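You operate a simulated robot arm through the tools that you are given. There is no shell and no other tool.

The job below is to be done with a simulated robot arm. You get a single attempt, and the scene is never put back.

Task
Turn the centrifuge speed knob to 4000. Take the waste tub and put it on the tester ledge. Push the tester wash door shut. Put the teal pad in the accept tray. Turn the sorter plan knob to 75. Take the purple pad from the top of the spare bench and leave it on top of the green lamp. Put the beaker from the top of the spare bench in the drain basin floor. Put the bin from the top of the tube bench on the bench behind the capsule holders. Close the upper tube bench drawer. Pull the white bench drawer open. Any order will do. Set down upright: teal pad, pad, beaker.

The check looks at the end state, three seconds after you hand in, the way a careful person would. Anything else that was tipped, shoved, dropped, spilled or broken makes it a failure.

Robot
A 6-joint arm with a four-finger gripper on a trunk, on a base that moves. Base frame: it is fixed to the floor where the robot stands at the start and does not move with it; the origin is under the middle of the robot, x ahead of it, y to its left, z up. Readings come in m, degrees, newtons and seconds.
With the tool pointing down near the work surface it reaches from about 0.48 to 0.92 m from the robot's upright axis, wherever it stands. Its first joint turns from -166.0 to 166.0 degrees. Places, roughly: accept tray (23x14 cm) [-2.38, -4.6, 0.9]; beaker [-1, 1, 1]; bench behind the capsule holders (30x20 cm) [-1.94, -4.72, 0.9]; bin [-4, -4, 1]; centrifuge speed knob [0.5, 0, 0.9]; drain basin floor (21x22 cm) [1.62, 2.66, 0.86]; green lamp (6x6x6 cm) [-1.1, 1, 0.9]; pad [-1, 1, 1]; sorter plan knob [-4.4, -0.2, 1.1]; teal pad (5x5x6 cm) [-2.1, -2.5, 0.8]; tester ledge [-0.2, -3.9, 1]; tester wash door [-0.5, -2.3, 0.5]; upper tube bench drawer [-3.9, -3.6, 0.7]; waste tub [0.5, -1, 1]; white bench drawer [-8, -2.4, 0.7]. Payload 3.43 kg.
The TCP is the grasp point between the finger pads, 0.03 m short of the fingertips. In the tool frame z runs along the fingers and y along their closing line. The gripper opens to 0.12 m; its body begins 0.085 m behind the TCP.
Orientation is that of the tool frame in the base frame, as a unit quaternion [w, x, y, z]. With the fingers straight down and closing along the base's y, the tool's x points along the base's -x, its y along +y and its z along -z.

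Tools
- The arm moves only by the tool play_rows. Its argument "increments" is a list of rows, each an object of numbers (a shift or turn left out is 0, a gripper value left out holds the last): "claw": the finger opening in cm, from 0 to 12; "dx", "dy", "dz": the shift along the base's x, y, z in cm; "wx", "wy", "wz": the turn, a rotation vector about the base's x, y, z in degrees. In form: [{"claw": .., "dx": .., "dy": .., "dz": .., "wx": .., "wy": .., "wz": ..}, ...]. A call has 1 to 20 rows; each row is the pose to reach, as a shift and turn from the pose commanded when the call began. Rows are played at 5 a second. More than 0.05 m and 8.6 degrees between two rows, or a gripper value outside its range, and nothing of the call is played. Where a pose cannot be reached the arm comes as near as it can. A force on the tool above 40 N (or 10 N above the force at the start of the call, whichever is more), or a blocked arm, ends the call early, and 0.2 s more pass. The fingers move at their own pace (about 0.1362 m/s each) and stop on an object; they squeeze with about 34 N. The grip force told is the motor's: it shows also when the fingers shut on nothing. Time passes only in rows, and 0.2 s behind the last, so rows that repeat a pose let the fingers close. It gives the time, the measured TCP pose, the force on the tool (base axes), the opening and the grip force at its end, in the units of the frame above (readings bear some noise), with the torque about the TCP (base axes, N m) and any sound that the robot's microphone picked up, and new pictures: "show" is both (left out), scene, wrist or none.
- Cameras (640 x 400 px; columns grow to the right, rows downward): "scene" is now at [0.0628, 0.1701, 1.5309]; the picture's right is [-0.32, -0.95, 0.00], its down [-0.56, 0.19, -0.81] and it looks along [0.77, -0.26, -0.59] (base axes); focal length 285 px, centre (320, 200). "wrist" rides on the gripper at [0.071, -0.017, -0.121] in the tool frame; the picture's right is [0.23, 0.97, 0.00], its down [-0.81, 0.19, -0.55] and it looks along [-0.54, 0.13, 0.83] (tool axes); focal length 275 px, centre (320, 200). There is no depth. A picture from a camera that has moved, and an enlarged one, comes with that camera's place and axes in the base frame and with its lens.
- slide_trunk(by): moves the trunk up (or, below 0, down) by that many m; the arm and the scene camera ride with it, the base frame stays. It gives what a move gives, with no picture.
- base_move(legs): drives the robot by 1 to 6 legs, each [ahead, left, turn to the left] in m, m and degrees, along the robot's own axes; the way and the turn of a leg run together, so that a leg with both is an arc; at most 1.5 m and 180 degrees a leg. The arm and the cameras ride along, it lands a little off, and it stops where it bumps. It gives what a move gives, and a new picture of the scene camera.
- aim_head(pan, tilt): turns the head with the scene camera to pan (to the left, within 120 degrees either way) and tilt (down, from -29 to 69), counted from straight ahead of the robot. It gives what a move gives, and a new picture of the scene camera.
- inspect(camera, box): a new picture of the part [left, top, right, bottom] of that camera's present view, enlarged. No time passes.
- job_done(): hands the job in; it is judged then, once.

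Places have to be worked out from the pictures, the camera data and where the tool is seen. Open the gripper and draw the arm clear of the work before you hand the job in, unless the task says otherwise.

The tools are called after "Request:" as a command line: name --argument value ..., lists and objects as JSON in quotes. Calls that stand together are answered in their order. play_rows: Moves the arm, as the interface text tells. Its arguments: {"type":"object","properties":{"increments":{"type":"array"},"show":{"type":"string","enum":["both","scene","wrist","none"]}},"required":["increments"]} The other tools are called the same way: slide_trunk (by) moves the trunk up or down; base_move (legs) drives the base; aim_head (pan, tilt) turns the head that bears the scene camera; inspect (camera, box) takes an enlarged picture of a part of a camera's view; job_done () hands the job in.

At the start:

```text
time_s: 0.0
ee_pos: [0.5225, -0.1652, 1.1689]
ee_rot: [0.0, 0.0, 1.0, 0.0]
force: [-1.1, 0.3, 0.1]
torque: [0.02, 0.04, -0.02]
grip_width: 0.1201
grip_force: 0.0
trunk travel left (down, up): [-0.1, 0.44]
robot x, y, heading: [-0.0017, 0.0001, 0.1]
head pan, tilt (commanded): [-18.7, 35.9]
```

scene: 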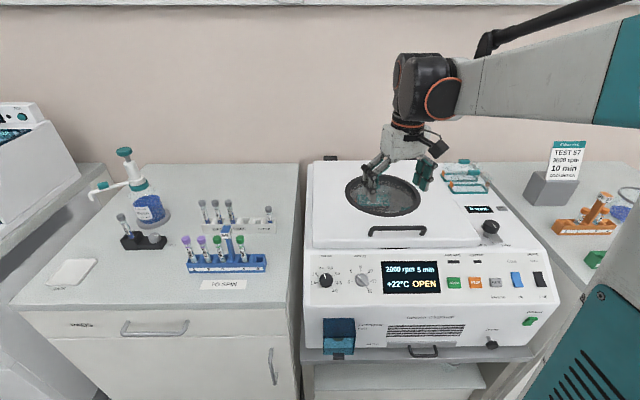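
wrist: 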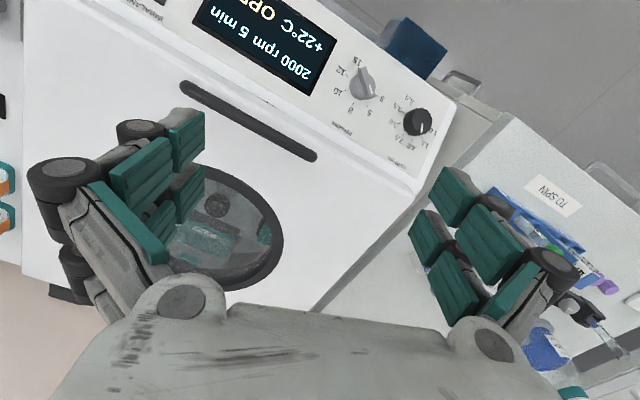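

The scene shows the centrifuge in front of the robot with two knobs on its front panel. I'll enlarge the panel to read the speed knob's scale.

Request:
inspect --camera "scene" --box '[300, 245, 400, 307]'

Request:
inspect --camera "wrist" --box '[320, 40, 460, 180]'

Request:
inspect --camera "scene" --box '[440, 120, 640, 300]'

```text
6.40 times, centred on (350, 276) of scene
camera zoom: at [0.0628, 0.1701, 1.5309], right [-0.32, -0.95, 0.0], down [-0.56, 0.19, -0.81], along [0.77, -0.26, -0.59], focal length 1823 px, centre (128, -286)
```

zoom: 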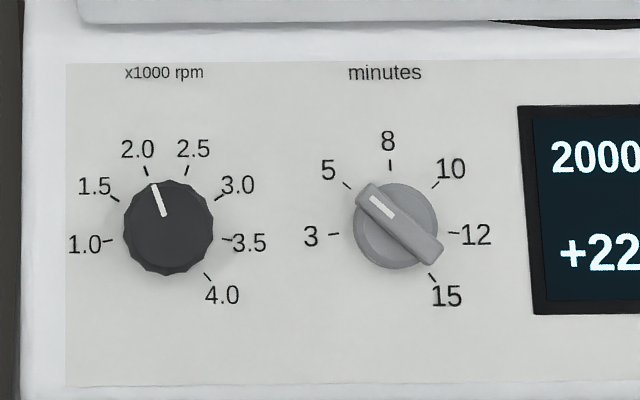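

```text
2.86 times, centred on (390, 110) of wrist
camera zoom: at [0.451, -0.1827, 1.29], right [-0.23, 0.97, 0.0], down [0.81, 0.19, 0.55], along [0.54, 0.13, -0.83], focal length 786 px, centre (120, 457)
```

zoom: 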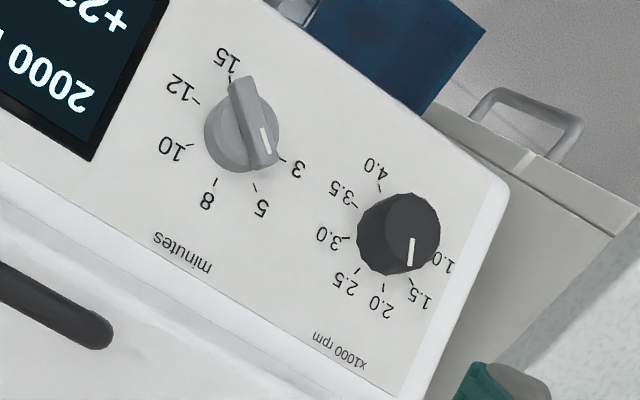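

```text
2.22 times, centred on (540, 210) of scene
camera zoom: at [0.0628, 0.1701, 1.5309], right [-0.32, -0.95, 0.0], down [-0.56, 0.19, -0.81], along [0.77, -0.26, -0.59], focal length 633 px, centre (-169, 178)
```

zoom: 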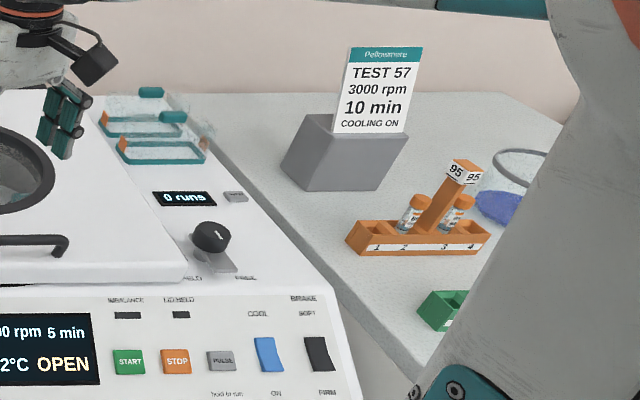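

The speed knob's scale has 40° steps: it now reads 2.0 (-20°) and 4.0 is at +140°, so it needs about 160° clockwise. Triangulating from both cameras puts the knob near [0.54, -0.01, 0.89] on a panel sloped about 45°. Before I move, I look around, starting with the right side.

Request:
aim_head --pan -75 --tilt 30

Request:
aim_head --pan -120 --tilt 20

Request:
aim_head --pan 60 --tilt 25

Request:
aim_head --pan 115 --tilt 25

```text
time_s: 1.2
ee_pos: [0.5223, -0.1657, 1.1706]
ee_rot: [0.0, 0.0, 1.0, 0.0]
force: [0.9, 0.2, 0.1]
torque: [0.01, 0.0, 0.03]
grip_width: 0.12
grip_force: 0.1
trunk travel left (down, up): [-0.1, 0.44]
robot x, y, heading: [-0.0009, 0.0011, -0.1]
head pan, tilt (commanded): [-75.0, 30.0]
camera scene: at [0.0033, 0.1109, 1.5401], right [-0.97, -0.26, 0.0], down [-0.13, 0.48, -0.87], along [0.22, -0.84, -0.5], focal length 285 px, centre (320, 200)
```

scene: 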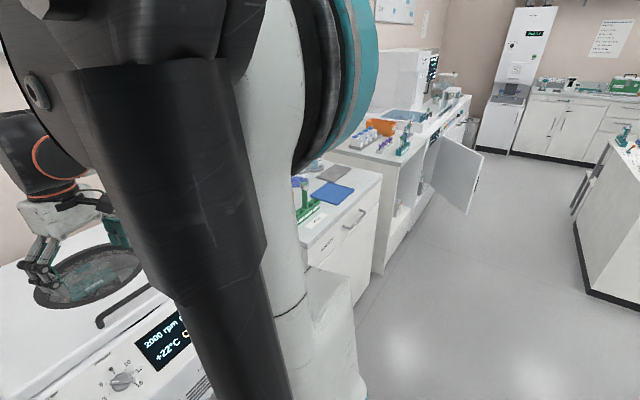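

```text
time_s: 2.4
ee_pos: [0.5216, -0.1653, 1.1703]
ee_rot: [0.001, 0.001, 1.0, 0.0]
force: [0.1, 0.3, -0.1]
torque: [0.02, 0.02, 0.02]
grip_width: 0.12
grip_force: 0.1
trunk travel left (down, up): [-0.1, 0.44]
robot x, y, heading: [0.0023, -0.0014, 0.1]
head pan, tilt (commanded): [-120.0, 20.0]
camera scene: at [-0.0667, 0.1175, 1.5561], right [-0.87, 0.5, 0.0], down [0.17, 0.3, -0.94], along [-0.47, -0.81, -0.34], focal length 285 px, centre (320, 200)
```

scene: 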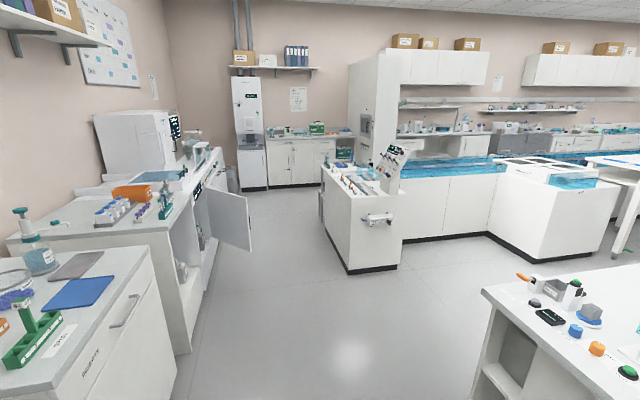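

```text
time_s: 5.1
ee_pos: [0.5207, -0.1649, 1.1696]
ee_rot: [0.001, -0.001, 1.0, 0.0]
force: [-0.6, 0.1, -0.2]
torque: [-0.03, 0.0, 0.01]
grip_width: 0.1201
grip_force: 0.0
trunk travel left (down, up): [-0.1, 0.44]
robot x, y, heading: [0.0027, -0.0019, 0.0]
head pan, tilt (commanded): [60.0, 25.0]
camera scene: at [0.0259, 0.278, 1.5481], right [0.87, -0.5, 0.0], down [-0.21, -0.37, -0.91], along [0.45, 0.78, -0.42], focal length 285 px, centre (320, 200)
```

scene: 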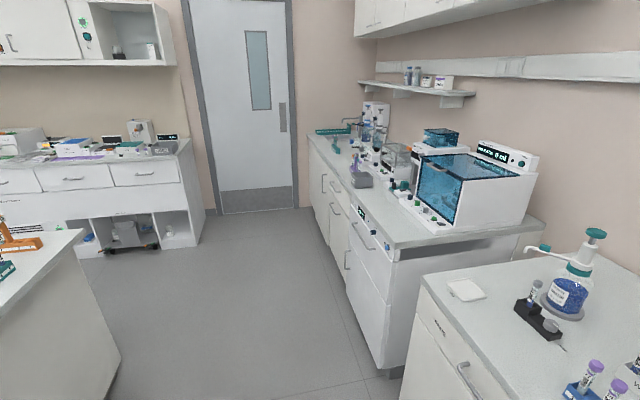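

```text
time_s: 6.3
ee_pos: [0.5224, -0.165, 1.1698]
ee_rot: [0.0, 0.0, 1.0, 0.0]
force: [-0.2, -0.1, -0.4]
torque: [-0.01, -0.04, 0.02]
grip_width: 0.1199
grip_force: 0.0
trunk travel left (down, up): [-0.1, 0.44]
robot x, y, heading: [0.0014, -0.0042, 0.1]
head pan, tilt (commanded): [115.0, 25.0]
camera scene: at [-0.0591, 0.2817, 1.5481], right [0.91, 0.42, 0.0], down [0.18, -0.38, -0.91], along [-0.38, 0.82, -0.42], focal length 285 px, centre (320, 200)
```

scene: 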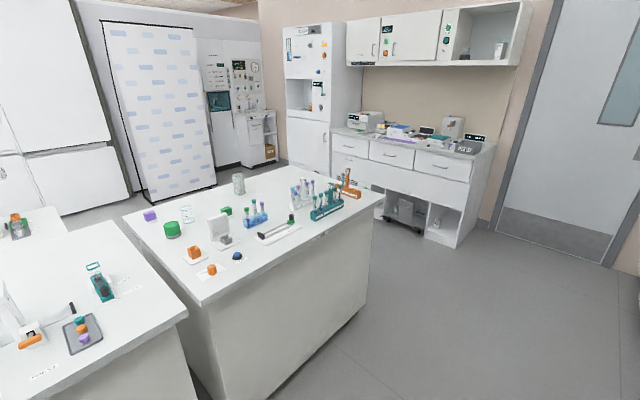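

The lab map is getting clearer: the spare bench is behind me on the left, and another bench is about 0.65 m behind me. I back up 0.2 m so the arm has room to tilt toward the knob, with the head turned to the front.

Request:
base_move --legs '[[-0.2, 0, 0]]'

Request:
aim_head --pan -5 --tilt 40

```text
time_s: 7.9
ee_pos: [0.3214, -0.1666, 1.1699]
ee_rot: [0.0, 0.0, 1.0, 0.001]
force: [-0.4, 0.5, 0.2]
torque: [0.01, 0.02, 0.0]
grip_width: 0.12
grip_force: 0.0
trunk travel left (down, up): [-0.1, 0.44]
robot x, y, heading: [-0.2018, -0.0007, 0.0]
head pan, tilt (commanded): [115.0, 25.0]
camera scene: at [-0.2597, 0.2818, 1.548], right [0.91, 0.42, 0.0], down [0.18, -0.38, -0.91], along [-0.38, 0.82, -0.42], focal length 285 px, centre (320, 200)
```

scene: 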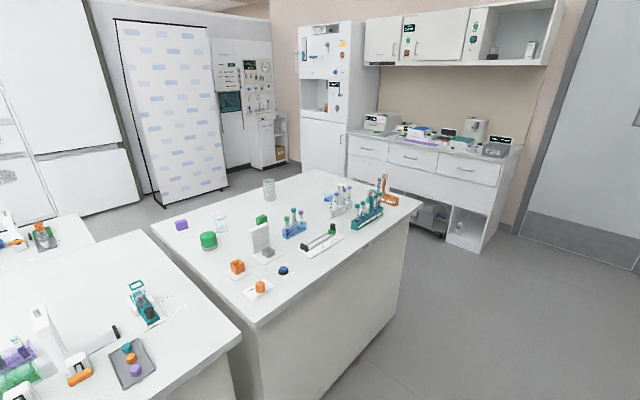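

```text
time_s: 9.9
ee_pos: [0.3213, -0.1661, 1.1703]
ee_rot: [0.0, 0.001, 1.0, 0.0]
force: [0.2, -0.3, 0.1]
torque: [0.03, 0.01, 0.01]
grip_width: 0.1199
grip_force: 0.1
trunk travel left (down, up): [-0.1, 0.44]
robot x, y, heading: [-0.1984, -0.0009, 0.1]
head pan, tilt (commanded): [-5.0, 40.0]
camera scene: at [-0.1358, 0.1908, 1.5247], right [-0.09, -1.0, 0.0], down [-0.64, 0.06, -0.77], along [0.76, -0.07, -0.64], focal length 285 px, centre (320, 200)
```

scene: 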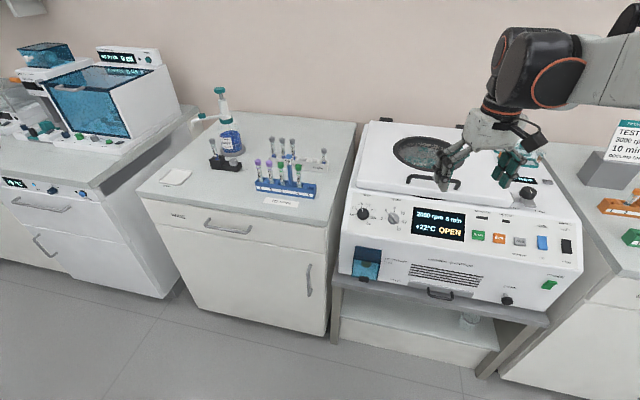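

The new view confirms the knob at about [0.539, -0.012, 0.89]. I bring the hand to a standoff about 12 cm out along the panel normal, tilted 45°, with the fingers opened to 7 cm.

Request:
play_rows --increments '[{"claw": 7, "dx": 0, "dy": 4, "dz": 0, "wy": -6.4}, {"dx": 2, "dy": 8, "dz": -2, "wy": -12.8}, {"dx": 4, "dy": 12, "dz": -4, "wy": -19.2}, {"dx": 6, "dy": 15.4, "dz": -6, "wy": -25.6}, {"dx": 8, "dy": 15.4, "dz": -9, "wy": -32}, {"dx": 10, "dy": 15.4, "dz": -12.5, "wy": -38.5}, {"dx": 12, "dy": 15.4, "dz": -16, "wy": -45}, {"dx": 13.3, "dy": 15.4, "dz": -19.7, "wy": -45}, {"dx": 13.3, "dy": 15.4, "dz": -19.7, "wy": -45}]'

```text
time_s: 11.9
ee_pos: [0.4558, -0.0125, 0.9731]
ee_rot: [0.382, 0.001, 0.924, 0.0]
force: [0.7, -0.3, -0.6]
torque: [0.0, 0.03, -0.03]
grip_width: 0.0702
grip_force: 0.1
trunk travel left (down, up): [-0.1, 0.44]
robot x, y, heading: [-0.1997, -0.0021, -0.2]
head pan, tilt (commanded): [-5.0, 40.0]
camera scene: at [-0.1352, 0.1908, 1.5247], right [-0.09, -1.0, 0.0], down [-0.64, 0.06, -0.77], along [0.76, -0.07, -0.64], focal length 285 px, centre (320, 200)
camera wrist: at [0.3203, -0.0299, 1.0067], right [-0.16, 0.97, -0.16], down [0.18, 0.19, 0.96], along [0.97, 0.13, -0.21], focal length 275 px, centre (320, 200)
```

scene: 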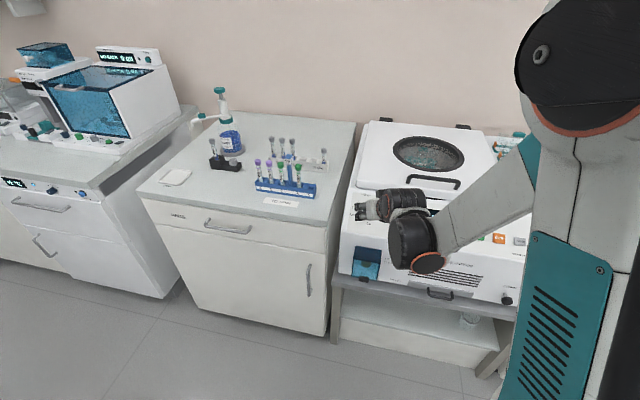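
wrist: 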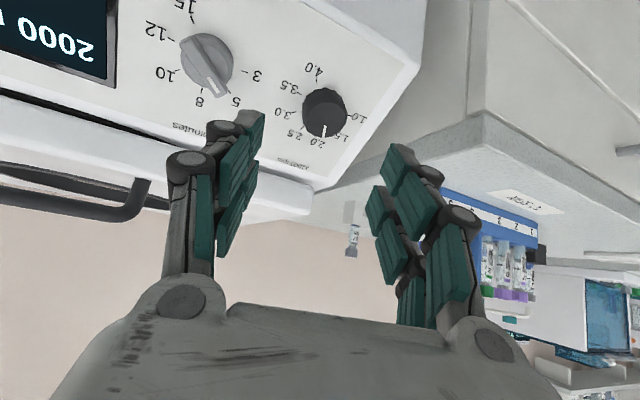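

The knob is now in the wrist view. I zoom in to fix its centre and the panel slope.

Request:
inspect --camera "wrist" --box '[240, 40, 420, 200]'

Request:
inspect --camera "scene" --box '[330, 170, 430, 290]'

```text
2.50 times, centred on (330, 120) of wrist
camera zoom: at [0.3203, -0.0299, 1.0067], right [-0.16, 0.97, -0.16], down [0.18, 0.19, 0.96], along [0.97, 0.13, -0.21], focal length 688 px, centre (295, 400)
```

zoom: 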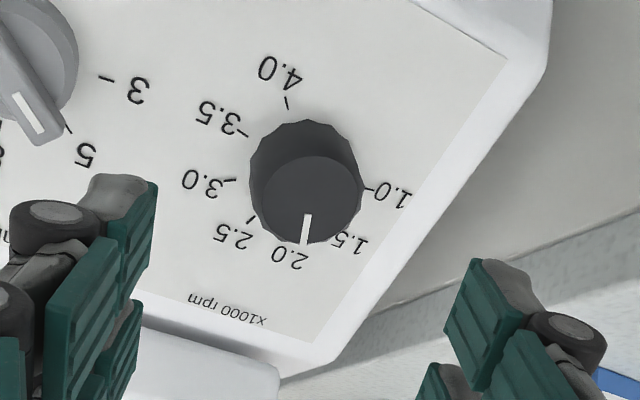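

```text
3.33 times, centred on (380, 230) of scene
camera zoom: at [-0.1352, 0.1908, 1.5247], right [-0.09, -1.0, 0.0], down [-0.64, 0.06, -0.77], along [0.76, -0.07, -0.64], focal length 950 px, centre (120, 100)
```

zoom: 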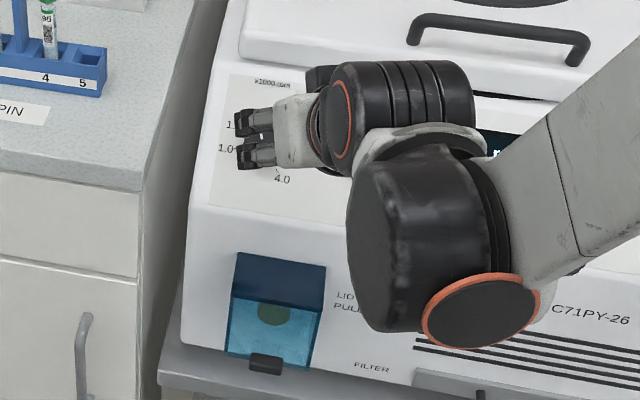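

Comparing the dial ticks in both views shows that the whole room, and so the centrifuge, is yawed about -18.6° from my base frame. The panel is tilted about 45°, and the knob's base sits at [0.5485, -0.011, 0.875] with the knob about 2.7 cm tall. I yaw the hand to match.

Request:
play_rows --increments '[{"dx": 0.4, "dy": 1, "dz": -0.4, "wz": -6.2}, {"dx": 0.8, "dy": 2, "dz": -0.9, "wz": -12.4}, {"dx": 1.2, "dy": 2.8, "dz": -1.4, "wz": -18.6}, {"dx": 1.2, "dy": 2.8, "dz": -1.4, "wz": -18.6}]' --show "wrist"

```text
time_s: 12.9
ee_pos: [0.4673, 0.0163, 0.9591]
ee_rot: [0.378, 0.15, 0.911, -0.062]
force: [-1.1, 0.6, -0.4]
torque: [0.01, -0.01, 0.0]
grip_width: 0.0699
grip_force: 0.1
trunk travel left (down, up): [-0.1, 0.44]
robot x, y, heading: [-0.2008, -0.0006, 0.0]
head pan, tilt (commanded): [-5.0, 40.0]
camera wrist: at [0.3336, 0.0433, 0.9929], right [0.16, 0.97, -0.16], down [0.23, 0.12, 0.96], along [0.96, -0.19, -0.21], focal length 275 px, centre (320, 200)
```

wrist: 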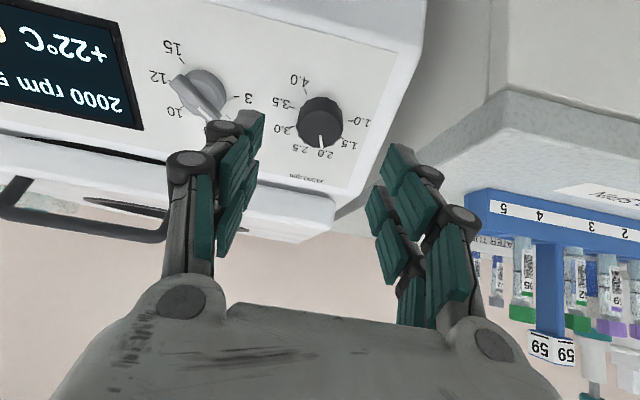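

Hand and panel are now aligned. I roll the hand -80° about the tool axis here in free air, which sets up a single turn and shows whether the wrist can reach it.

Request:
play_rows --increments '[{"wx": -5.36, "wy": 1.8, "wz": 5.66}, {"wx": -10.72, "wy": 3.61, "wz": 11.31}, {"wx": -16.08, "wy": 5.41, "wz": 16.97}, {"wx": -21.44, "wy": 7.22, "wz": 22.62}, {"wx": -26.8, "wy": 9.02, "wz": 28.28}, {"wx": -32.16, "wy": 10.83, "wz": 33.94}, {"wx": -37.52, "wy": 12.63, "wz": 39.59}, {"wx": -42.88, "wy": 14.44, "wz": 45.25}, {"wx": -48.24, "wy": 16.24, "wz": 50.9}, {"wx": -53.6, "wy": 18.05, "wz": 56.56}, {"wx": -53.6, "wy": 18.05, "wz": 56.56}]' --show "both"

```text
time_s: 15.3
ee_pos: [0.4655, 0.0171, 0.9582]
ee_rot: [0.248, -0.473, 0.794, -0.291]
force: [-0.3, 1.0, 0.3]
torque: [-0.01, -0.01, 0.04]
grip_width: 0.07
grip_force: 0.1
trunk travel left (down, up): [-0.1, 0.44]
robot x, y, heading: [-0.2033, -0.0026, -0.2]
head pan, tilt (commanded): [-5.0, 40.0]
camera scene: at [-0.1358, 0.1909, 1.5247], right [-0.09, -1.0, 0.0], down [-0.64, 0.06, -0.77], along [0.76, -0.07, -0.64], focal length 285 px, centre (320, 200)
camera wrist: at [0.3654, -0.0269, 1.0467], right [-0.69, 0.17, -0.71], down [-0.14, 0.92, 0.36], along [0.71, 0.34, -0.61], focal length 275 px, centre (320, 200)
```

scene: 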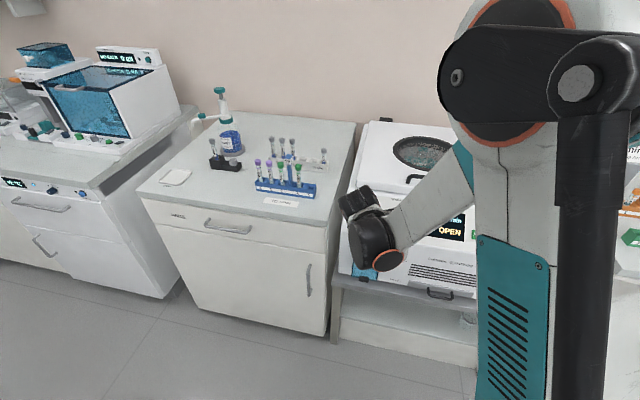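
wrist: 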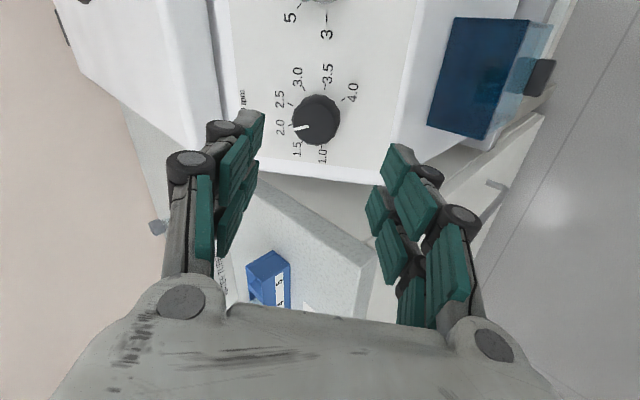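

The -80° roll is reachable, and the knob's place checks out from this third view as well. I advance about 8 cm along the tool axis so the fingers straddle the knob.

Request:
play_rows --increments '[{"dx": 2, "dy": -0.7, "dz": -2.1}, {"dx": 4, "dy": -1.35, "dz": -4.2}, {"dx": 5.5, "dy": -1.85, "dz": -5.75}, {"dx": 5.5, "dy": -1.85, "dz": -5.75}]' --show "wrist"

```text
time_s: 16.3
ee_pos: [0.5208, -0.0025, 0.9017]
ee_rot: [0.25, -0.472, 0.795, -0.29]
force: [0.0, -0.9, -0.1]
torque: [0.0, 0.0, -0.02]
grip_width: 0.0702
grip_force: 0.1
trunk travel left (down, up): [-0.1, 0.44]
robot x, y, heading: [-0.2025, -0.0019, 0.1]
head pan, tilt (commanded): [-5.0, 40.0]
camera wrist: at [0.4206, -0.045, 0.9892], right [-0.69, 0.17, -0.71], down [-0.14, 0.92, 0.36], along [0.71, 0.34, -0.61], focal length 275 px, centre (320, 200)
```

wrist: 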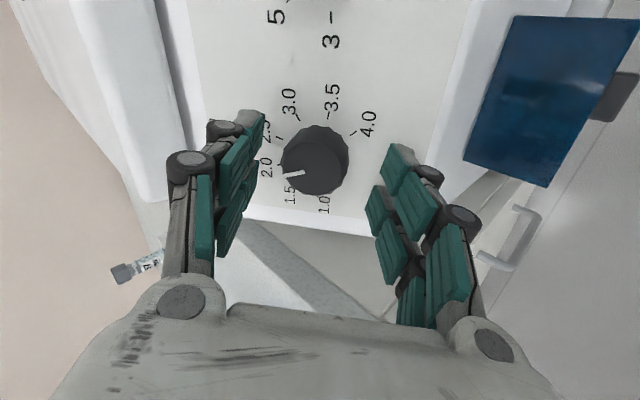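

The knob sits between the fingers. I zoom in to check how well it's centred before I close.

Request:
inspect --camera "wrist" --box '[220, 90, 420, 215]'

Request:
inspect --camera "scene" --box '[330, 170, 430, 290]'

```text
3.20 times, centred on (320, 152) of wrist
camera zoom: at [0.4206, -0.045, 0.9892], right [-0.69, 0.17, -0.71], down [-0.14, 0.92, 0.36], along [0.71, 0.34, -0.61], focal length 881 px, centre (320, 352)
```

zoom: 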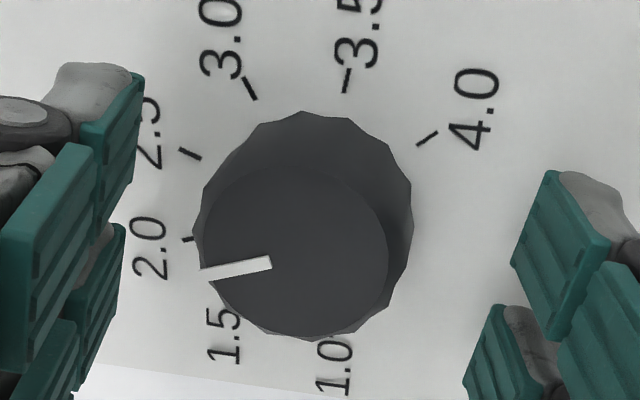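

```text
3.33 times, centred on (380, 230) of scene
camera zoom: at [-0.1354, 0.1908, 1.5247], right [-0.09, -1.0, 0.0], down [-0.64, 0.06, -0.77], along [0.76, -0.07, -0.64], focal length 950 px, centre (120, 100)
```

zoom: 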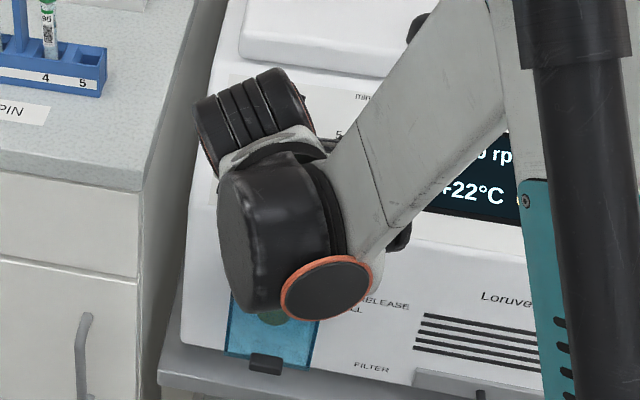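

The knob's cap appears about 4 mm off the tool axis. I shift by that much and close on it.

Request:
play_rows --increments '[{"dx": 0.12, "dy": -0.4, "dz": 0.24}, {"dx": 0.12, "dy": -0.4, "dz": 0.24, "claw": 5}, {"dx": 0.12, "dy": -0.4, "dz": 0.24, "claw": 4}, {"dx": 0.12, "dy": -0.4, "dz": 0.24, "claw": 2}, {"dx": 0.12, "dy": -0.4, "dz": 0.24, "claw": 2}, {"dx": 0.12, "dy": -0.4, "dz": 0.24, "claw": 2}]' --show "wrist"

```text
time_s: 17.7
ee_pos: [0.5209, -0.0052, 0.9031]
ee_rot: [0.249, -0.472, 0.795, -0.29]
force: [-8.3, 2.0, -9.4]
torque: [0.21, 0.59, 0.06]
grip_width: 0.0394
grip_force: 45.1
trunk travel left (down, up): [-0.1, 0.44]
robot x, y, heading: [-0.2006, 0.0006, 0.1]
head pan, tilt (commanded): [-5.0, 40.0]
camera wrist: at [0.4214, -0.0486, 0.9915], right [-0.69, 0.17, -0.7], down [-0.14, 0.92, 0.36], along [0.71, 0.34, -0.61], focal length 275 px, centre (320, 200)
```

wrist: 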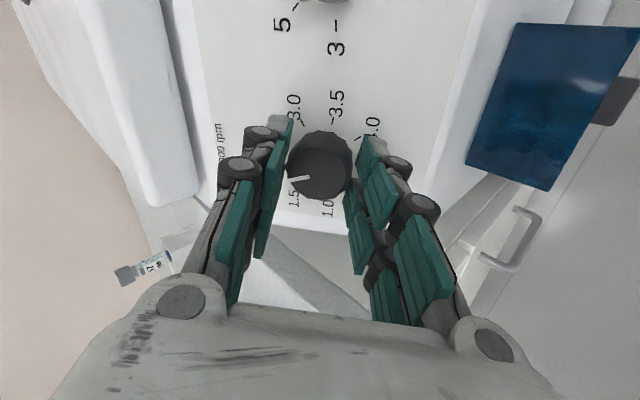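

Gripped, with 3.94 cm between the fingers. There's a side force of about 12 N along the closing line, so I shift about 2.5 mm that way to relieve it.

Request:
play_rows --increments '[{"dx": -0.15, "dy": 0.1, "dz": -0.17}, {"dx": -0.15, "dy": 0.1, "dz": -0.17}]' --show "none"

```text
time_s: 18.3
ee_pos: [0.5222, -0.0045, 0.9043]
ee_rot: [0.25, -0.471, 0.794, -0.291]
force: [12.8, -4.7, 20.4]
torque: [-0.42, -0.09, -0.33]
grip_width: 0.0391
grip_force: 45.1
trunk travel left (down, up): [-0.1, 0.44]
robot x, y, heading: [-0.2019, -0.0001, -0.0]
head pan, tilt (commanded): [-5.0, 40.0]
```

The force flipped to about -24 N, so the neutral point is roughly a third of the way along. I go back 1.65 mm and check.

Request:
play_rows --increments '[{"dx": 0.1, "dy": -0.065, "dz": 0.115}, {"dx": 0.1, "dy": -0.065, "dz": 0.115}]' --show "none"

```text
time_s: 18.9
ee_pos: [0.5226, -0.0047, 0.9038]
ee_rot: [0.25, -0.471, 0.795, -0.29]
force: [8.9, -1.9, 14.8]
torque: [0.16, -0.31, 0.12]
grip_width: 0.0396
grip_force: 44.7
trunk travel left (down, up): [-0.1, 0.44]
robot x, y, heading: [-0.1991, -0.0022, 0.2]
head pan, tilt (commanded): [-5.0, 40.0]
```

Request:
play_rows --increments '[{"dx": 0.07, "dy": -0.045, "dz": 0.08}, {"dx": 0.07, "dy": -0.045, "dz": 0.08}]' --show "none"

```text
time_s: 19.5
ee_pos: [0.522, -0.0054, 0.9035]
ee_rot: [0.249, -0.472, 0.795, -0.289]
force: [-2.2, 2.6, 2.2]
torque: [0.41, 0.11, 0.31]
grip_width: 0.0396
grip_force: 44.8
trunk travel left (down, up): [-0.1, 0.44]
robot x, y, heading: [-0.1996, -0.0003, -0.2]
head pan, tilt (commanded): [-5.0, 40.0]
```

The side force is now near zero. I turn the knob clockwise, the first 40° in 8° steps, and watch the forces and the pointer.

Request:
play_rows --increments '[{"wx": 5.36, "wy": -1.8, "wz": -5.66}, {"wx": 10.72, "wy": -3.61, "wz": -11.31}, {"wx": 16.08, "wy": -5.41, "wz": -16.97}, {"wx": 21.44, "wy": -7.22, "wz": -22.62}, {"wx": 26.8, "wy": -9.02, "wz": -28.28}]' --show "wrist"

```text
time_s: 20.7
ee_pos: [0.5217, -0.0024, 0.9038]
ee_rot: [0.333, -0.171, 0.908, -0.187]
force: [-18.8, 22.1, -21.2]
torque: [0.42, 1.48, 0.07]
grip_width: 0.0391
grip_force: 45.3
trunk travel left (down, up): [-0.1, 0.44]
robot x, y, heading: [-0.2013, 0.0067, 0.1]
head pan, tilt (commanded): [-5.0, 40.0]
camera wrist: at [0.3943, -0.0221, 0.9571], right [-0.35, 0.75, -0.57], down [0.18, 0.64, 0.74], along [0.92, 0.16, -0.36], focal length 275 px, centre (320, 200)
```

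wrist: 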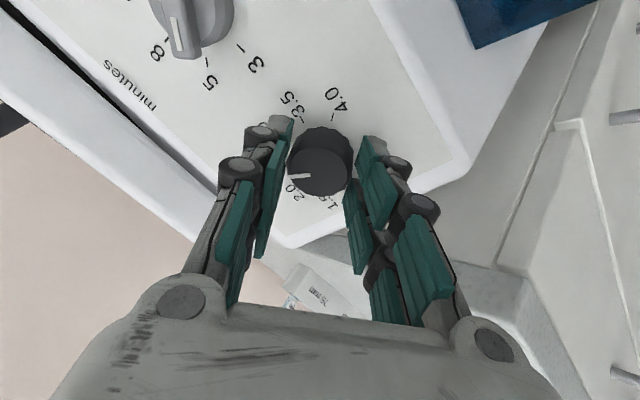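

The knob turns with the hand, but the side force has grown to 36 N, so my turning axis is about 2–3 mm off. I shift along that force to relieve it.

Request:
play_rows --increments '[{"dx": -0.12, "dy": 0.14, "dz": -0.13}, {"dx": -0.12, "dy": 0.14, "dz": -0.13}]' --show "none"

```text
time_s: 21.3
ee_pos: [0.5227, -0.0036, 0.9035]
ee_rot: [0.335, -0.172, 0.907, -0.187]
force: [-4.5, 20.9, -3.5]
torque: [0.58, 0.52, 0.46]
grip_width: 0.039
grip_force: 44.7
trunk travel left (down, up): [-0.1, 0.44]
robot x, y, heading: [-0.1997, -0.0024, 0.1]
head pan, tilt (commanded): [-5.0, 40.0]
```

Request:
play_rows --increments '[{"dx": -0.03, "dy": 0.14, "dz": -0.03}, {"dx": -0.03, "dy": 0.14, "dz": -0.03}]' --show "none"

```text
time_s: 21.9
ee_pos: [0.5229, -0.0027, 0.9039]
ee_rot: [0.336, -0.171, 0.907, -0.188]
force: [8.6, 12.3, 7.4]
torque: [0.53, -0.72, 0.63]
grip_width: 0.0391
grip_force: 44.8
trunk travel left (down, up): [-0.1, 0.44]
robot x, y, heading: [-0.2034, 0.0053, -0.3]
head pan, tilt (commanded): [-5.0, 40.0]
```

Forces are moderate now at about 17 N. I continue turning another 40°.

Request:
play_rows --increments '[{"dx": 0.04, "dy": 0.02, "dz": 0.03, "wx": 5.36, "wy": -1.8, "wz": -5.66}, {"dx": 0.04, "dy": 0.02, "dz": 0.03, "wx": 10.72, "wy": -3.61, "wz": -11.31}, {"dx": 0.04, "dy": 0.02, "dz": 0.03, "wx": 16.08, "wy": -5.41, "wz": -16.97}, {"dx": 0.04, "dy": 0.02, "dz": 0.03, "wx": 21.44, "wy": -7.22, "wz": -22.62}, {"dx": 0.04, "dy": 0.02, "dz": 0.03, "wx": 26.8, "wy": -9.02, "wz": -28.28}]' --show "wrist"

```text
time_s: 23.1
ee_pos: [0.5224, -0.0025, 0.902]
ee_rot: [0.378, 0.15, 0.912, -0.061]
force: [14.3, 11.5, 0.5]
torque: [-0.21, 0.04, 0.02]
grip_width: 0.0387
grip_force: 44.7
trunk travel left (down, up): [-0.1, 0.44]
robot x, y, heading: [-0.2047, 0.0012, -0.1]
head pan, tilt (commanded): [-5.0, 40.0]
camera wrist: at [0.389, 0.0252, 0.9362], right [0.16, 0.97, -0.16], down [0.23, 0.12, 0.96], along [0.96, -0.19, -0.21], focal length 275 px, centre (320, 200)
```

wrist: 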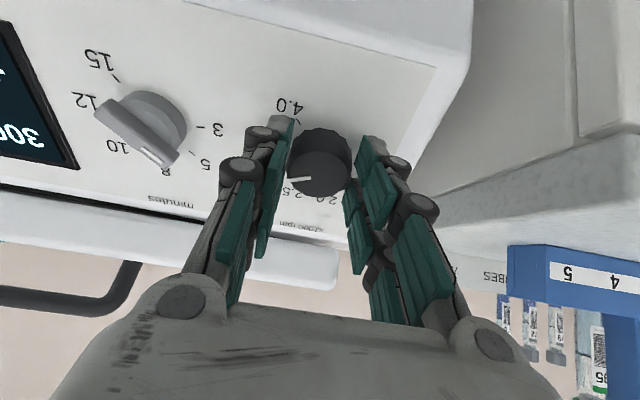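

The display now reads 30.., which matches 80° of turn. I keep turning with a small shift to relieve the force.

Request:
play_rows --increments '[{"dx": 0.03, "dy": 0.06, "dz": 0, "wx": 5.36, "wy": -1.8, "wz": -5.66}, {"dx": 0.03, "dy": 0.06, "dz": 0, "wx": 10.72, "wy": -3.61, "wz": -11.31}, {"dx": 0.03, "dy": 0.06, "dz": 0, "wx": 16.08, "wy": -5.41, "wz": -16.97}, {"dx": 0.03, "dy": 0.06, "dz": 0, "wx": 21.44, "wy": -7.22, "wz": -22.62}, {"dx": 0.03, "dy": 0.06, "dz": 0, "wx": 26.8, "wy": -9.02, "wz": -28.28}]' --show "wrist"

```text
time_s: 24.3
ee_pos: [0.5232, -0.0012, 0.9014]
ee_rot: [0.376, 0.453, 0.805, 0.071]
force: [18.1, 16.2, 0.2]
torque: [-0.68, -0.44, -0.15]
grip_width: 0.039
grip_force: 45.1
trunk travel left (down, up): [-0.1, 0.44]
robot x, y, heading: [-0.1993, 0.0001, 0.1]
head pan, tilt (commanded): [-5.0, 40.0]
camera wrist: at [0.4097, 0.0722, 0.9406], right [0.59, 0.74, 0.32], down [0.01, -0.4, 0.92], along [0.81, -0.54, -0.24], focal length 275 px, centre (320, 200)
```

wrist: 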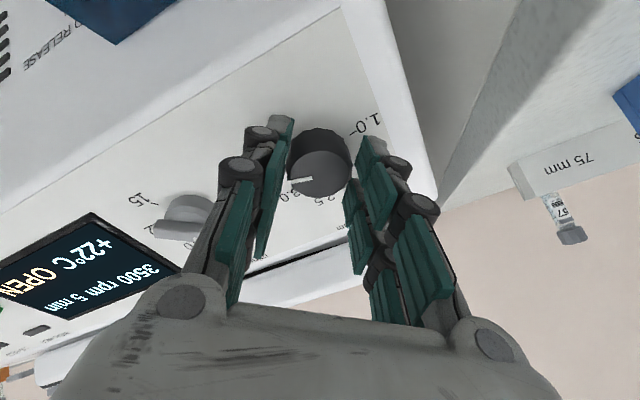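

The display shows 3500 rpm. I turn the final 40° with a slight relief shift.

Request:
play_rows --increments '[{"dx": 0.05, "dy": 0.08, "dz": 0.02, "wx": 5.36, "wy": -1.8, "wz": -5.66}, {"dx": 0.05, "dy": 0.08, "dz": 0.02, "wx": 10.72, "wy": -3.61, "wz": -11.31}, {"dx": 0.05, "dy": 0.08, "dz": 0.02, "wx": 16.08, "wy": -5.41, "wz": -16.97}, {"dx": 0.05, "dy": 0.08, "dz": 0.02, "wx": 21.44, "wy": -7.22, "wz": -22.62}, {"dx": 0.05, "dy": 0.08, "dz": 0.02, "wx": 26.8, "wy": -9.02, "wz": -28.28}]' --show "wrist"

```text
time_s: 25.5
ee_pos: [0.5237, -0.002, 0.9045]
ee_rot: [0.33, 0.7, 0.602, 0.196]
force: [24.7, 7.7, 22.7]
torque: [-0.38, -0.49, 0.4]
grip_width: 0.0388
grip_force: 45.2
trunk travel left (down, up): [-0.1, 0.44]
robot x, y, heading: [-0.1958, -0.0017, -0.1]
head pan, tilt (commanded): [-5.0, 40.0]
camera wrist: at [0.4454, 0.0954, 0.968], right [0.74, 0.17, 0.65], down [-0.4, -0.67, 0.62], along [0.54, -0.72, -0.43], focal length 275 px, centre (320, 200)
```

wrist: 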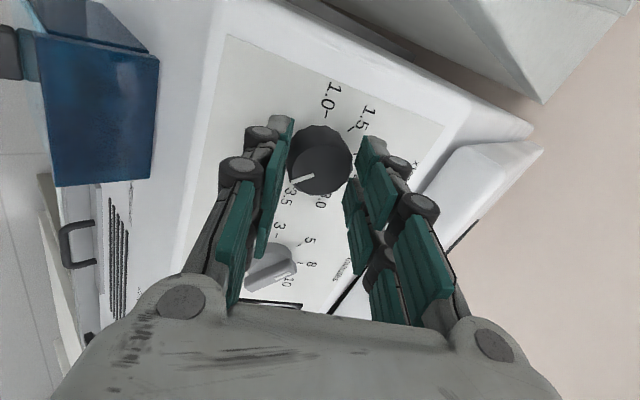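

The pointer should be near 4.0. I open the fingers and back straight out along the panel normal to read the dial.

Request:
play_rows --increments '[{"claw": 7}, {"claw": 7}, {"claw": 7, "dx": -2.7, "dy": 0.9, "dz": 2.8}, {"claw": 7, "dx": -5.4, "dy": 1.8, "dz": 5.7}, {"claw": 7, "dx": -8, "dy": 2.7, "dz": 8.5}, {"claw": 7, "dx": -8, "dy": 2.7, "dz": 8.5}]' --show "wrist"

Request:
inspect --camera "wrist" --box '[240, 60, 420, 220]'

Request:
inspect --camera "scene" --box '[330, 170, 530, 290]'

```text
time_s: 26.9
ee_pos: [0.4421, 0.0241, 0.9883]
ee_rot: [0.329, 0.701, 0.602, 0.195]
force: [-0.1, -0.4, 0.5]
torque: [-0.02, 0.01, 0.03]
grip_width: 0.07
grip_force: 0.1
trunk travel left (down, up): [-0.1, 0.44]
robot x, y, heading: [-0.2022, 0.0007, 0.1]
head pan, tilt (commanded): [-5.0, 40.0]
camera wrist: at [0.3642, 0.1221, 1.0532], right [0.74, 0.17, 0.65], down [-0.39, -0.68, 0.62], along [0.54, -0.72, -0.43], focal length 275 px, centre (320, 200)
```

wrist: 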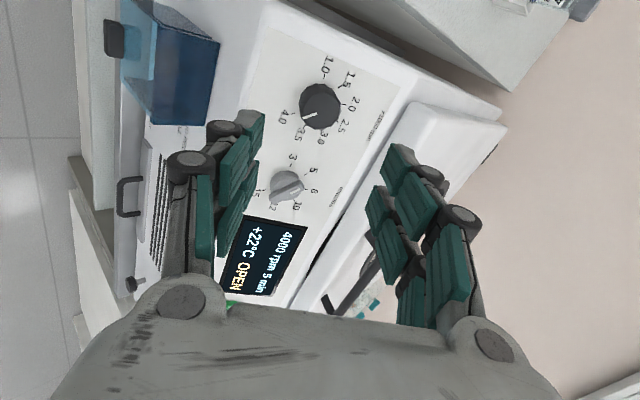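

```text
2.50 times, centred on (330, 140) of wrist
camera zoom: at [0.3642, 0.1221, 1.0532], right [0.74, 0.17, 0.65], down [-0.39, -0.68, 0.62], along [0.54, -0.72, -0.43], focal length 688 px, centre (295, 350)
```

zoom: 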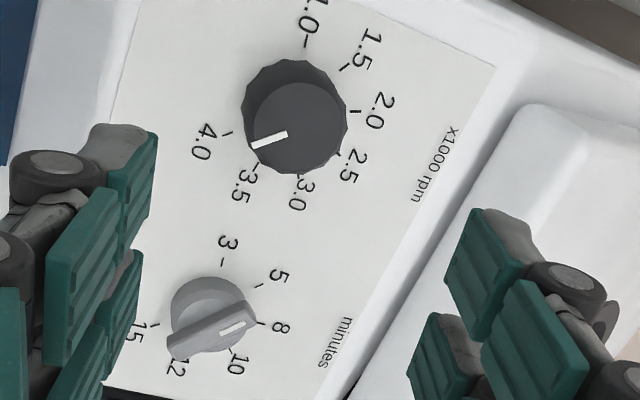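

```text
3.20 times, centred on (430, 230) of scene
camera zoom: at [-0.1363, 0.191, 1.5247], right [-0.09, -1.0, 0.0], down [-0.64, 0.06, -0.77], along [0.76, -0.07, -0.64], focal length 912 px, centre (-32, 104)
```

zoom: 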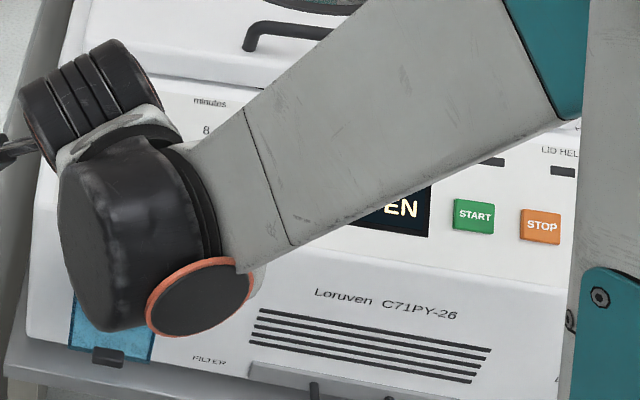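

The display reads 4000 rpm, still 5 min, and the pointer lines up with the 4.0 tick, so the speed knob is done. I roll the hand back and raise it clear.

Request:
play_rows --increments '[{"wx": -5.36, "wy": 1.8, "wz": 5.66, "dz": 1}, {"wx": -10.72, "wy": 3.61, "wz": 11.31, "dz": 2}, {"wx": -16.08, "wy": 5.41, "wz": 16.97, "dz": 4}, {"wx": -21.44, "wy": 7.22, "wz": 22.62, "dz": 6}, {"wx": -26.8, "wy": 9.02, "wz": 28.28, "dz": 8}, {"wx": -32.16, "wy": 10.83, "wz": 33.94, "dz": 10}, {"wx": -37.52, "wy": 12.63, "wz": 39.59, "dz": 12}, {"wx": -42.88, "wy": 14.44, "wz": 45.25, "dz": 14}, {"wx": -48.24, "wy": 16.24, "wz": 50.9, "dz": 16}, {"wx": -53.6, "wy": 18.05, "wz": 56.56, "dz": 18}]' --show "none"

Request:
play_rows --increments '[{"wx": 2.55, "wy": 7.58, "dz": 2}, {"wx": 5.1, "wy": 15.17, "dz": 4}, {"wx": 7.66, "wy": 22.75, "dz": 6}, {"wx": 10.2, "wy": 30.3, "dz": 8}, {"wx": 12.77, "wy": 37.9, "dz": 10}, {"wx": 14.36, "wy": 42.66, "dz": 12}]' --show "none"

Request:
aim_head --pan -60 --tilt 35

```text
time_s: 29.1
ee_pos: [0.4424, 0.0237, 1.1685]
ee_rot: [0.377, 0.148, 0.912, -0.062]
force: [0.1, -0.4, -0.7]
torque: [-0.01, 0.02, 0.05]
grip_width: 0.0697
grip_force: 0.1
trunk travel left (down, up): [-0.1, 0.44]
robot x, y, heading: [-0.1996, 0.0026, 0.2]
head pan, tilt (commanded): [-5.0, 40.0]
```

```text
time_s: 30.5
ee_pos: [0.4419, 0.0245, 1.2879]
ee_rot: [-0.002, 0.161, 0.987, 0.001]
force: [-0.1, 0.4, -0.2]
torque: [-0.01, 0.0, -0.02]
grip_width: 0.0702
grip_force: 0.2
trunk travel left (down, up): [-0.1, 0.44]
robot x, y, heading: [-0.1976, 0.0016, 0.0]
head pan, tilt (commanded): [-5.0, 40.0]
```

```text
time_s: 31.7
ee_pos: [0.4419, 0.0242, 1.2879]
ee_rot: [0.0, 0.162, 0.987, 0.0]
force: [-0.5, 0.3, 0.1]
torque: [0.01, -0.02, -0.01]
grip_width: 0.0699
grip_force: 0.0
trunk travel left (down, up): [-0.1, 0.44]
robot x, y, heading: [-0.2009, 0.0011, -0.2]
head pan, tilt (commanded): [-60.0, 35.0]
camera scene: at [-0.1763, 0.122, 1.5323], right [-0.87, -0.5, 0.0], down [-0.29, 0.5, -0.82], along [0.41, -0.71, -0.57], focal length 285 px, centre (320, 200)
```

scene: 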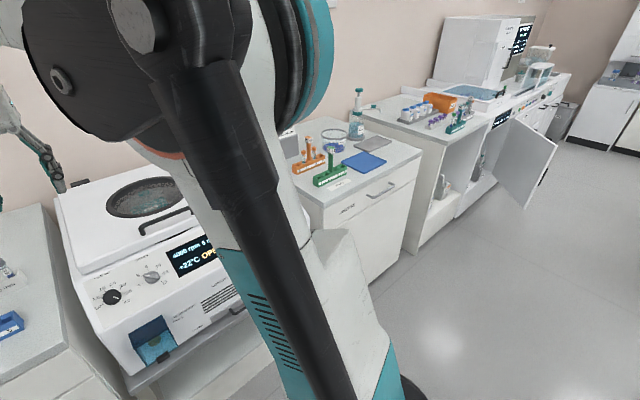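

The arm's shoulder hides part of the view, but the bench to the right is visible. I zoom in to find the waste tub.

Request:
inspect --camera "scene" --box '[270, 80, 590, 280]'

Request:
inspect --camera "scene" --box '[280, 90, 440, 220]'

```text
2.00 times, centred on (430, 180) of scene
camera zoom: at [-0.1763, 0.122, 1.5323], right [-0.87, -0.5, 0.0], down [-0.29, 0.5, -0.82], along [0.41, -0.71, -0.57], focal length 570 px, centre (100, 240)
```

zoom: 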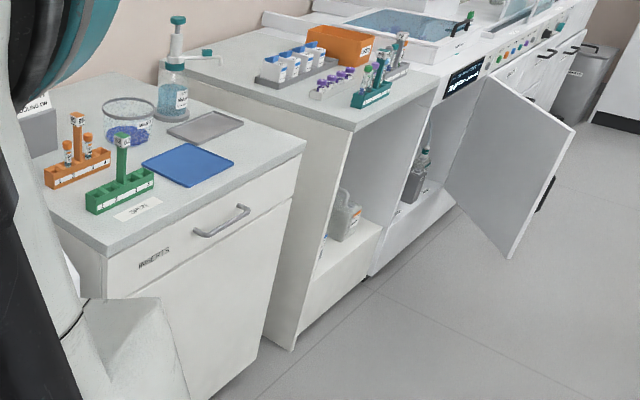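

```text
3.08 times, centred on (360, 155) of scene
camera zoom: at [-0.1763, 0.122, 1.5323], right [-0.87, -0.5, 0.0], down [-0.29, 0.5, -0.82], along [0.41, -0.71, -0.57], focal length 877 px, centre (197, 338)
```

zoom: 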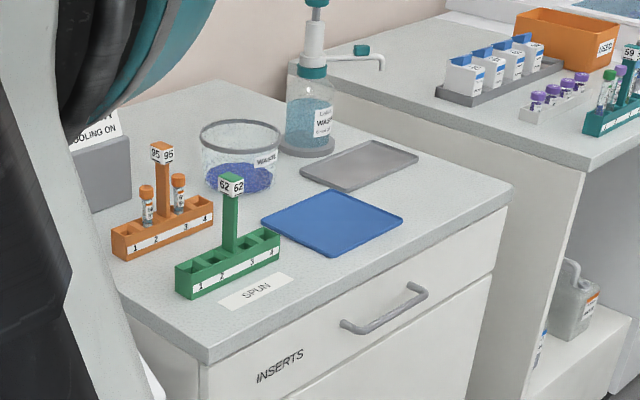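

The waste tub is the clear cylinder labelled WASTE near [0.45, -1.11], about 13.5 cm wide, so I'll have to pick it up by its rim. I drive right along the bench and turn to face it squarely.

Request:
base_move --legs '[[0, -0.8, 0], [0, 0, -18.6]]'

Request:
aim_head --pan 0 --tilt 40

```text
time_s: 37.0
ee_pos: [0.4172, -0.9819, 1.2881]
ee_rot: [0.0, 0.32, 0.948, 0.0]
force: [0.6, 0.1, 0.3]
torque: [0.02, -0.02, 0.01]
grip_width: 0.07
grip_force: 0.0
trunk travel left (down, up): [-0.1, 0.44]
robot x, y, heading: [-0.2008, -0.7988, -18.8]
head pan, tilt (commanded): [-60.0, 35.0]
camera scene: at [-0.1378, -0.6907, 1.5323], right [-0.98, -0.2, 0.0], down [-0.11, 0.56, -0.82], along [0.16, -0.8, -0.57], focal length 285 px, centre (320, 200)
```

scene: 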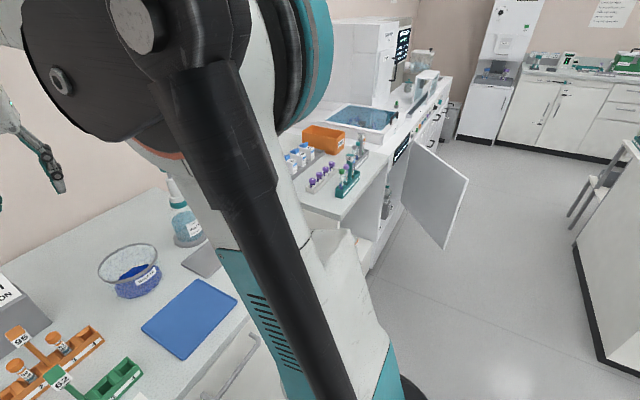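

```text
time_s: 38.4
ee_pos: [0.4153, -0.9821, 1.2888]
ee_rot: [0.0, 0.32, 0.947, 0.0]
force: [-0.1, 0.8, -0.8]
torque: [0.0, 0.01, 0.0]
grip_width: 0.0701
grip_force: 0.1
trunk travel left (down, up): [-0.1, 0.44]
robot x, y, heading: [-0.2, -0.8017, -18.6]
head pan, tilt (commanded): [0.0, 40.0]
camera scene: at [-0.0745, -0.6316, 1.5247], right [-0.32, -0.95, 0.0], down [-0.61, 0.21, -0.77], along [0.73, -0.25, -0.64], focal length 285 px, centre (320, 200)
```

scene: 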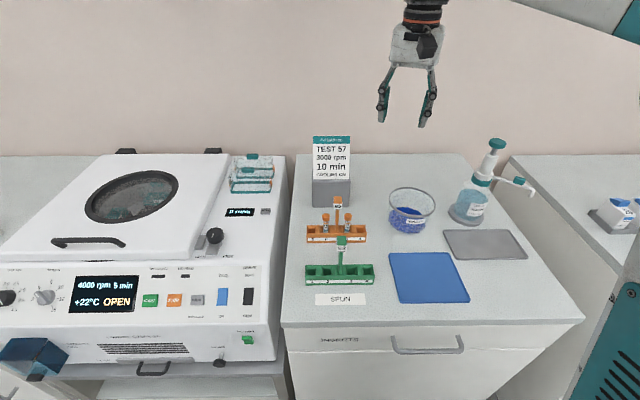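

Now the bench is squarely in view. I zoom in on the tub to get its rim and base.

Request:
inspect --camera "scene" --box '[340, 150, 500, 250]'

Request:
inspect --camera "wrist" --box '[0, 0, 640, 400]'

```text
4.00 times, centred on (420, 200) of scene
camera zoom: at [-0.0745, -0.6316, 1.5247], right [-0.32, -0.95, 0.0], down [-0.61, 0.21, -0.77], along [0.73, -0.25, -0.64], focal length 1140 px, centre (-80, 200)
```

zoom: 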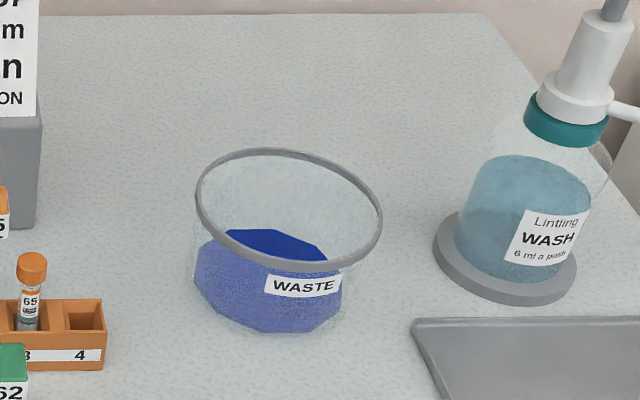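

```text
1.00 times, centred on (320, 200) of wrist (not enlarged: the box is as wide or as high as the picture)
camera zoom: at [0.3502, -0.9518, 1.4081], right [0.41, 0.91, 0.0], down [0.76, -0.34, 0.55], along [0.5, -0.22, -0.83], focal length 275 px, centre (320, 200)
```

zoom: 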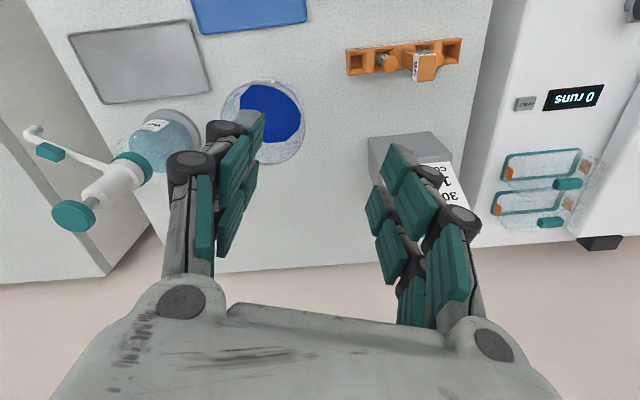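

The tub's rim centre is at about [0.438, -1.088, 0.98] and the bench top is near z = 0.90. I turn the hand so it closes radially on the rim's near side, and I hover above it.

Request:
play_rows --increments '[{"dx": -0.5, "dy": -1, "dz": -1, "wz": -8}, {"dx": -1, "dy": -2, "dz": -3, "wz": -16}, {"dx": -1.5, "dy": -3, "dz": -5, "wz": -24}, {"dx": -2, "dy": -4, "dz": -7, "wz": -32}, {"dx": -2.5, "dy": -5, "dz": -9, "wz": -40}, {"dx": -3, "dy": -6, "dz": -11, "wz": -48}, {"dx": -3.5, "dy": -7, "dz": -13, "wz": -56}, {"dx": -4, "dy": -8, "dz": -15, "wz": -64}, {"dx": -4, "dy": -8.5, "dz": -17, "wz": -71.4}, {"dx": -4, "dy": -8.5, "dz": -17, "wz": -71.4, "claw": 6}]'

```text
time_s: 40.5
ee_pos: [0.3757, -1.067, 1.118]
ee_rot: [0.0, 0.813, 0.582, 0.0]
force: [0.1, -0.1, -0.5]
torque: [0.01, 0.01, -0.01]
grip_width: 0.0603
grip_force: 0.0
trunk travel left (down, up): [-0.1, 0.44]
robot x, y, heading: [-0.2004, -0.8046, -18.8]
head pan, tilt (commanded): [0.0, 40.0]
camera scene: at [-0.0743, -0.6317, 1.5247], right [-0.32, -0.95, 0.0], down [-0.61, 0.21, -0.77], along [0.73, -0.25, -0.64], focal length 285 px, centre (320, 200)
camera wrist: at [0.3843, -0.9936, 1.2382], right [1.0, -0.1, 0.0], down [-0.08, -0.83, 0.55], along [-0.05, -0.55, -0.83], focal length 275 px, centre (320, 200)
```

scene: 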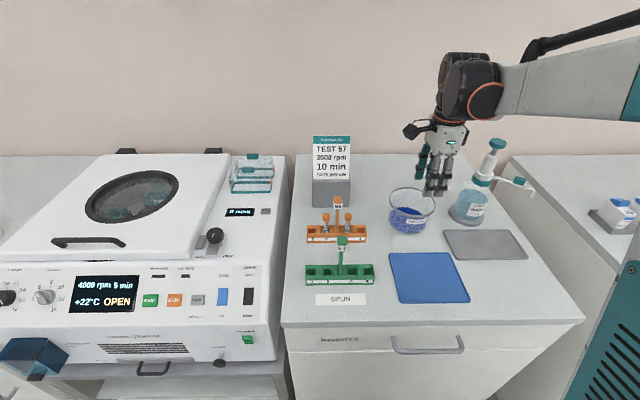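
wrist: 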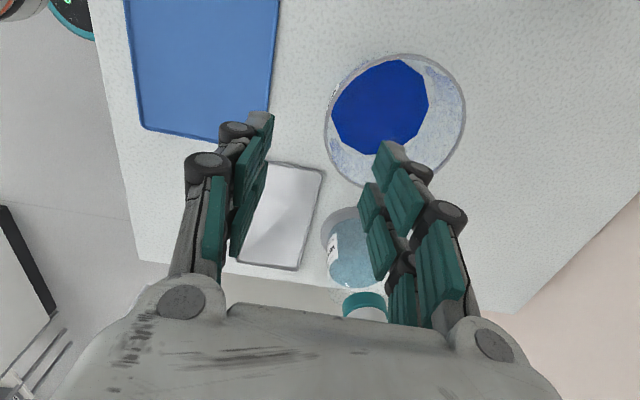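

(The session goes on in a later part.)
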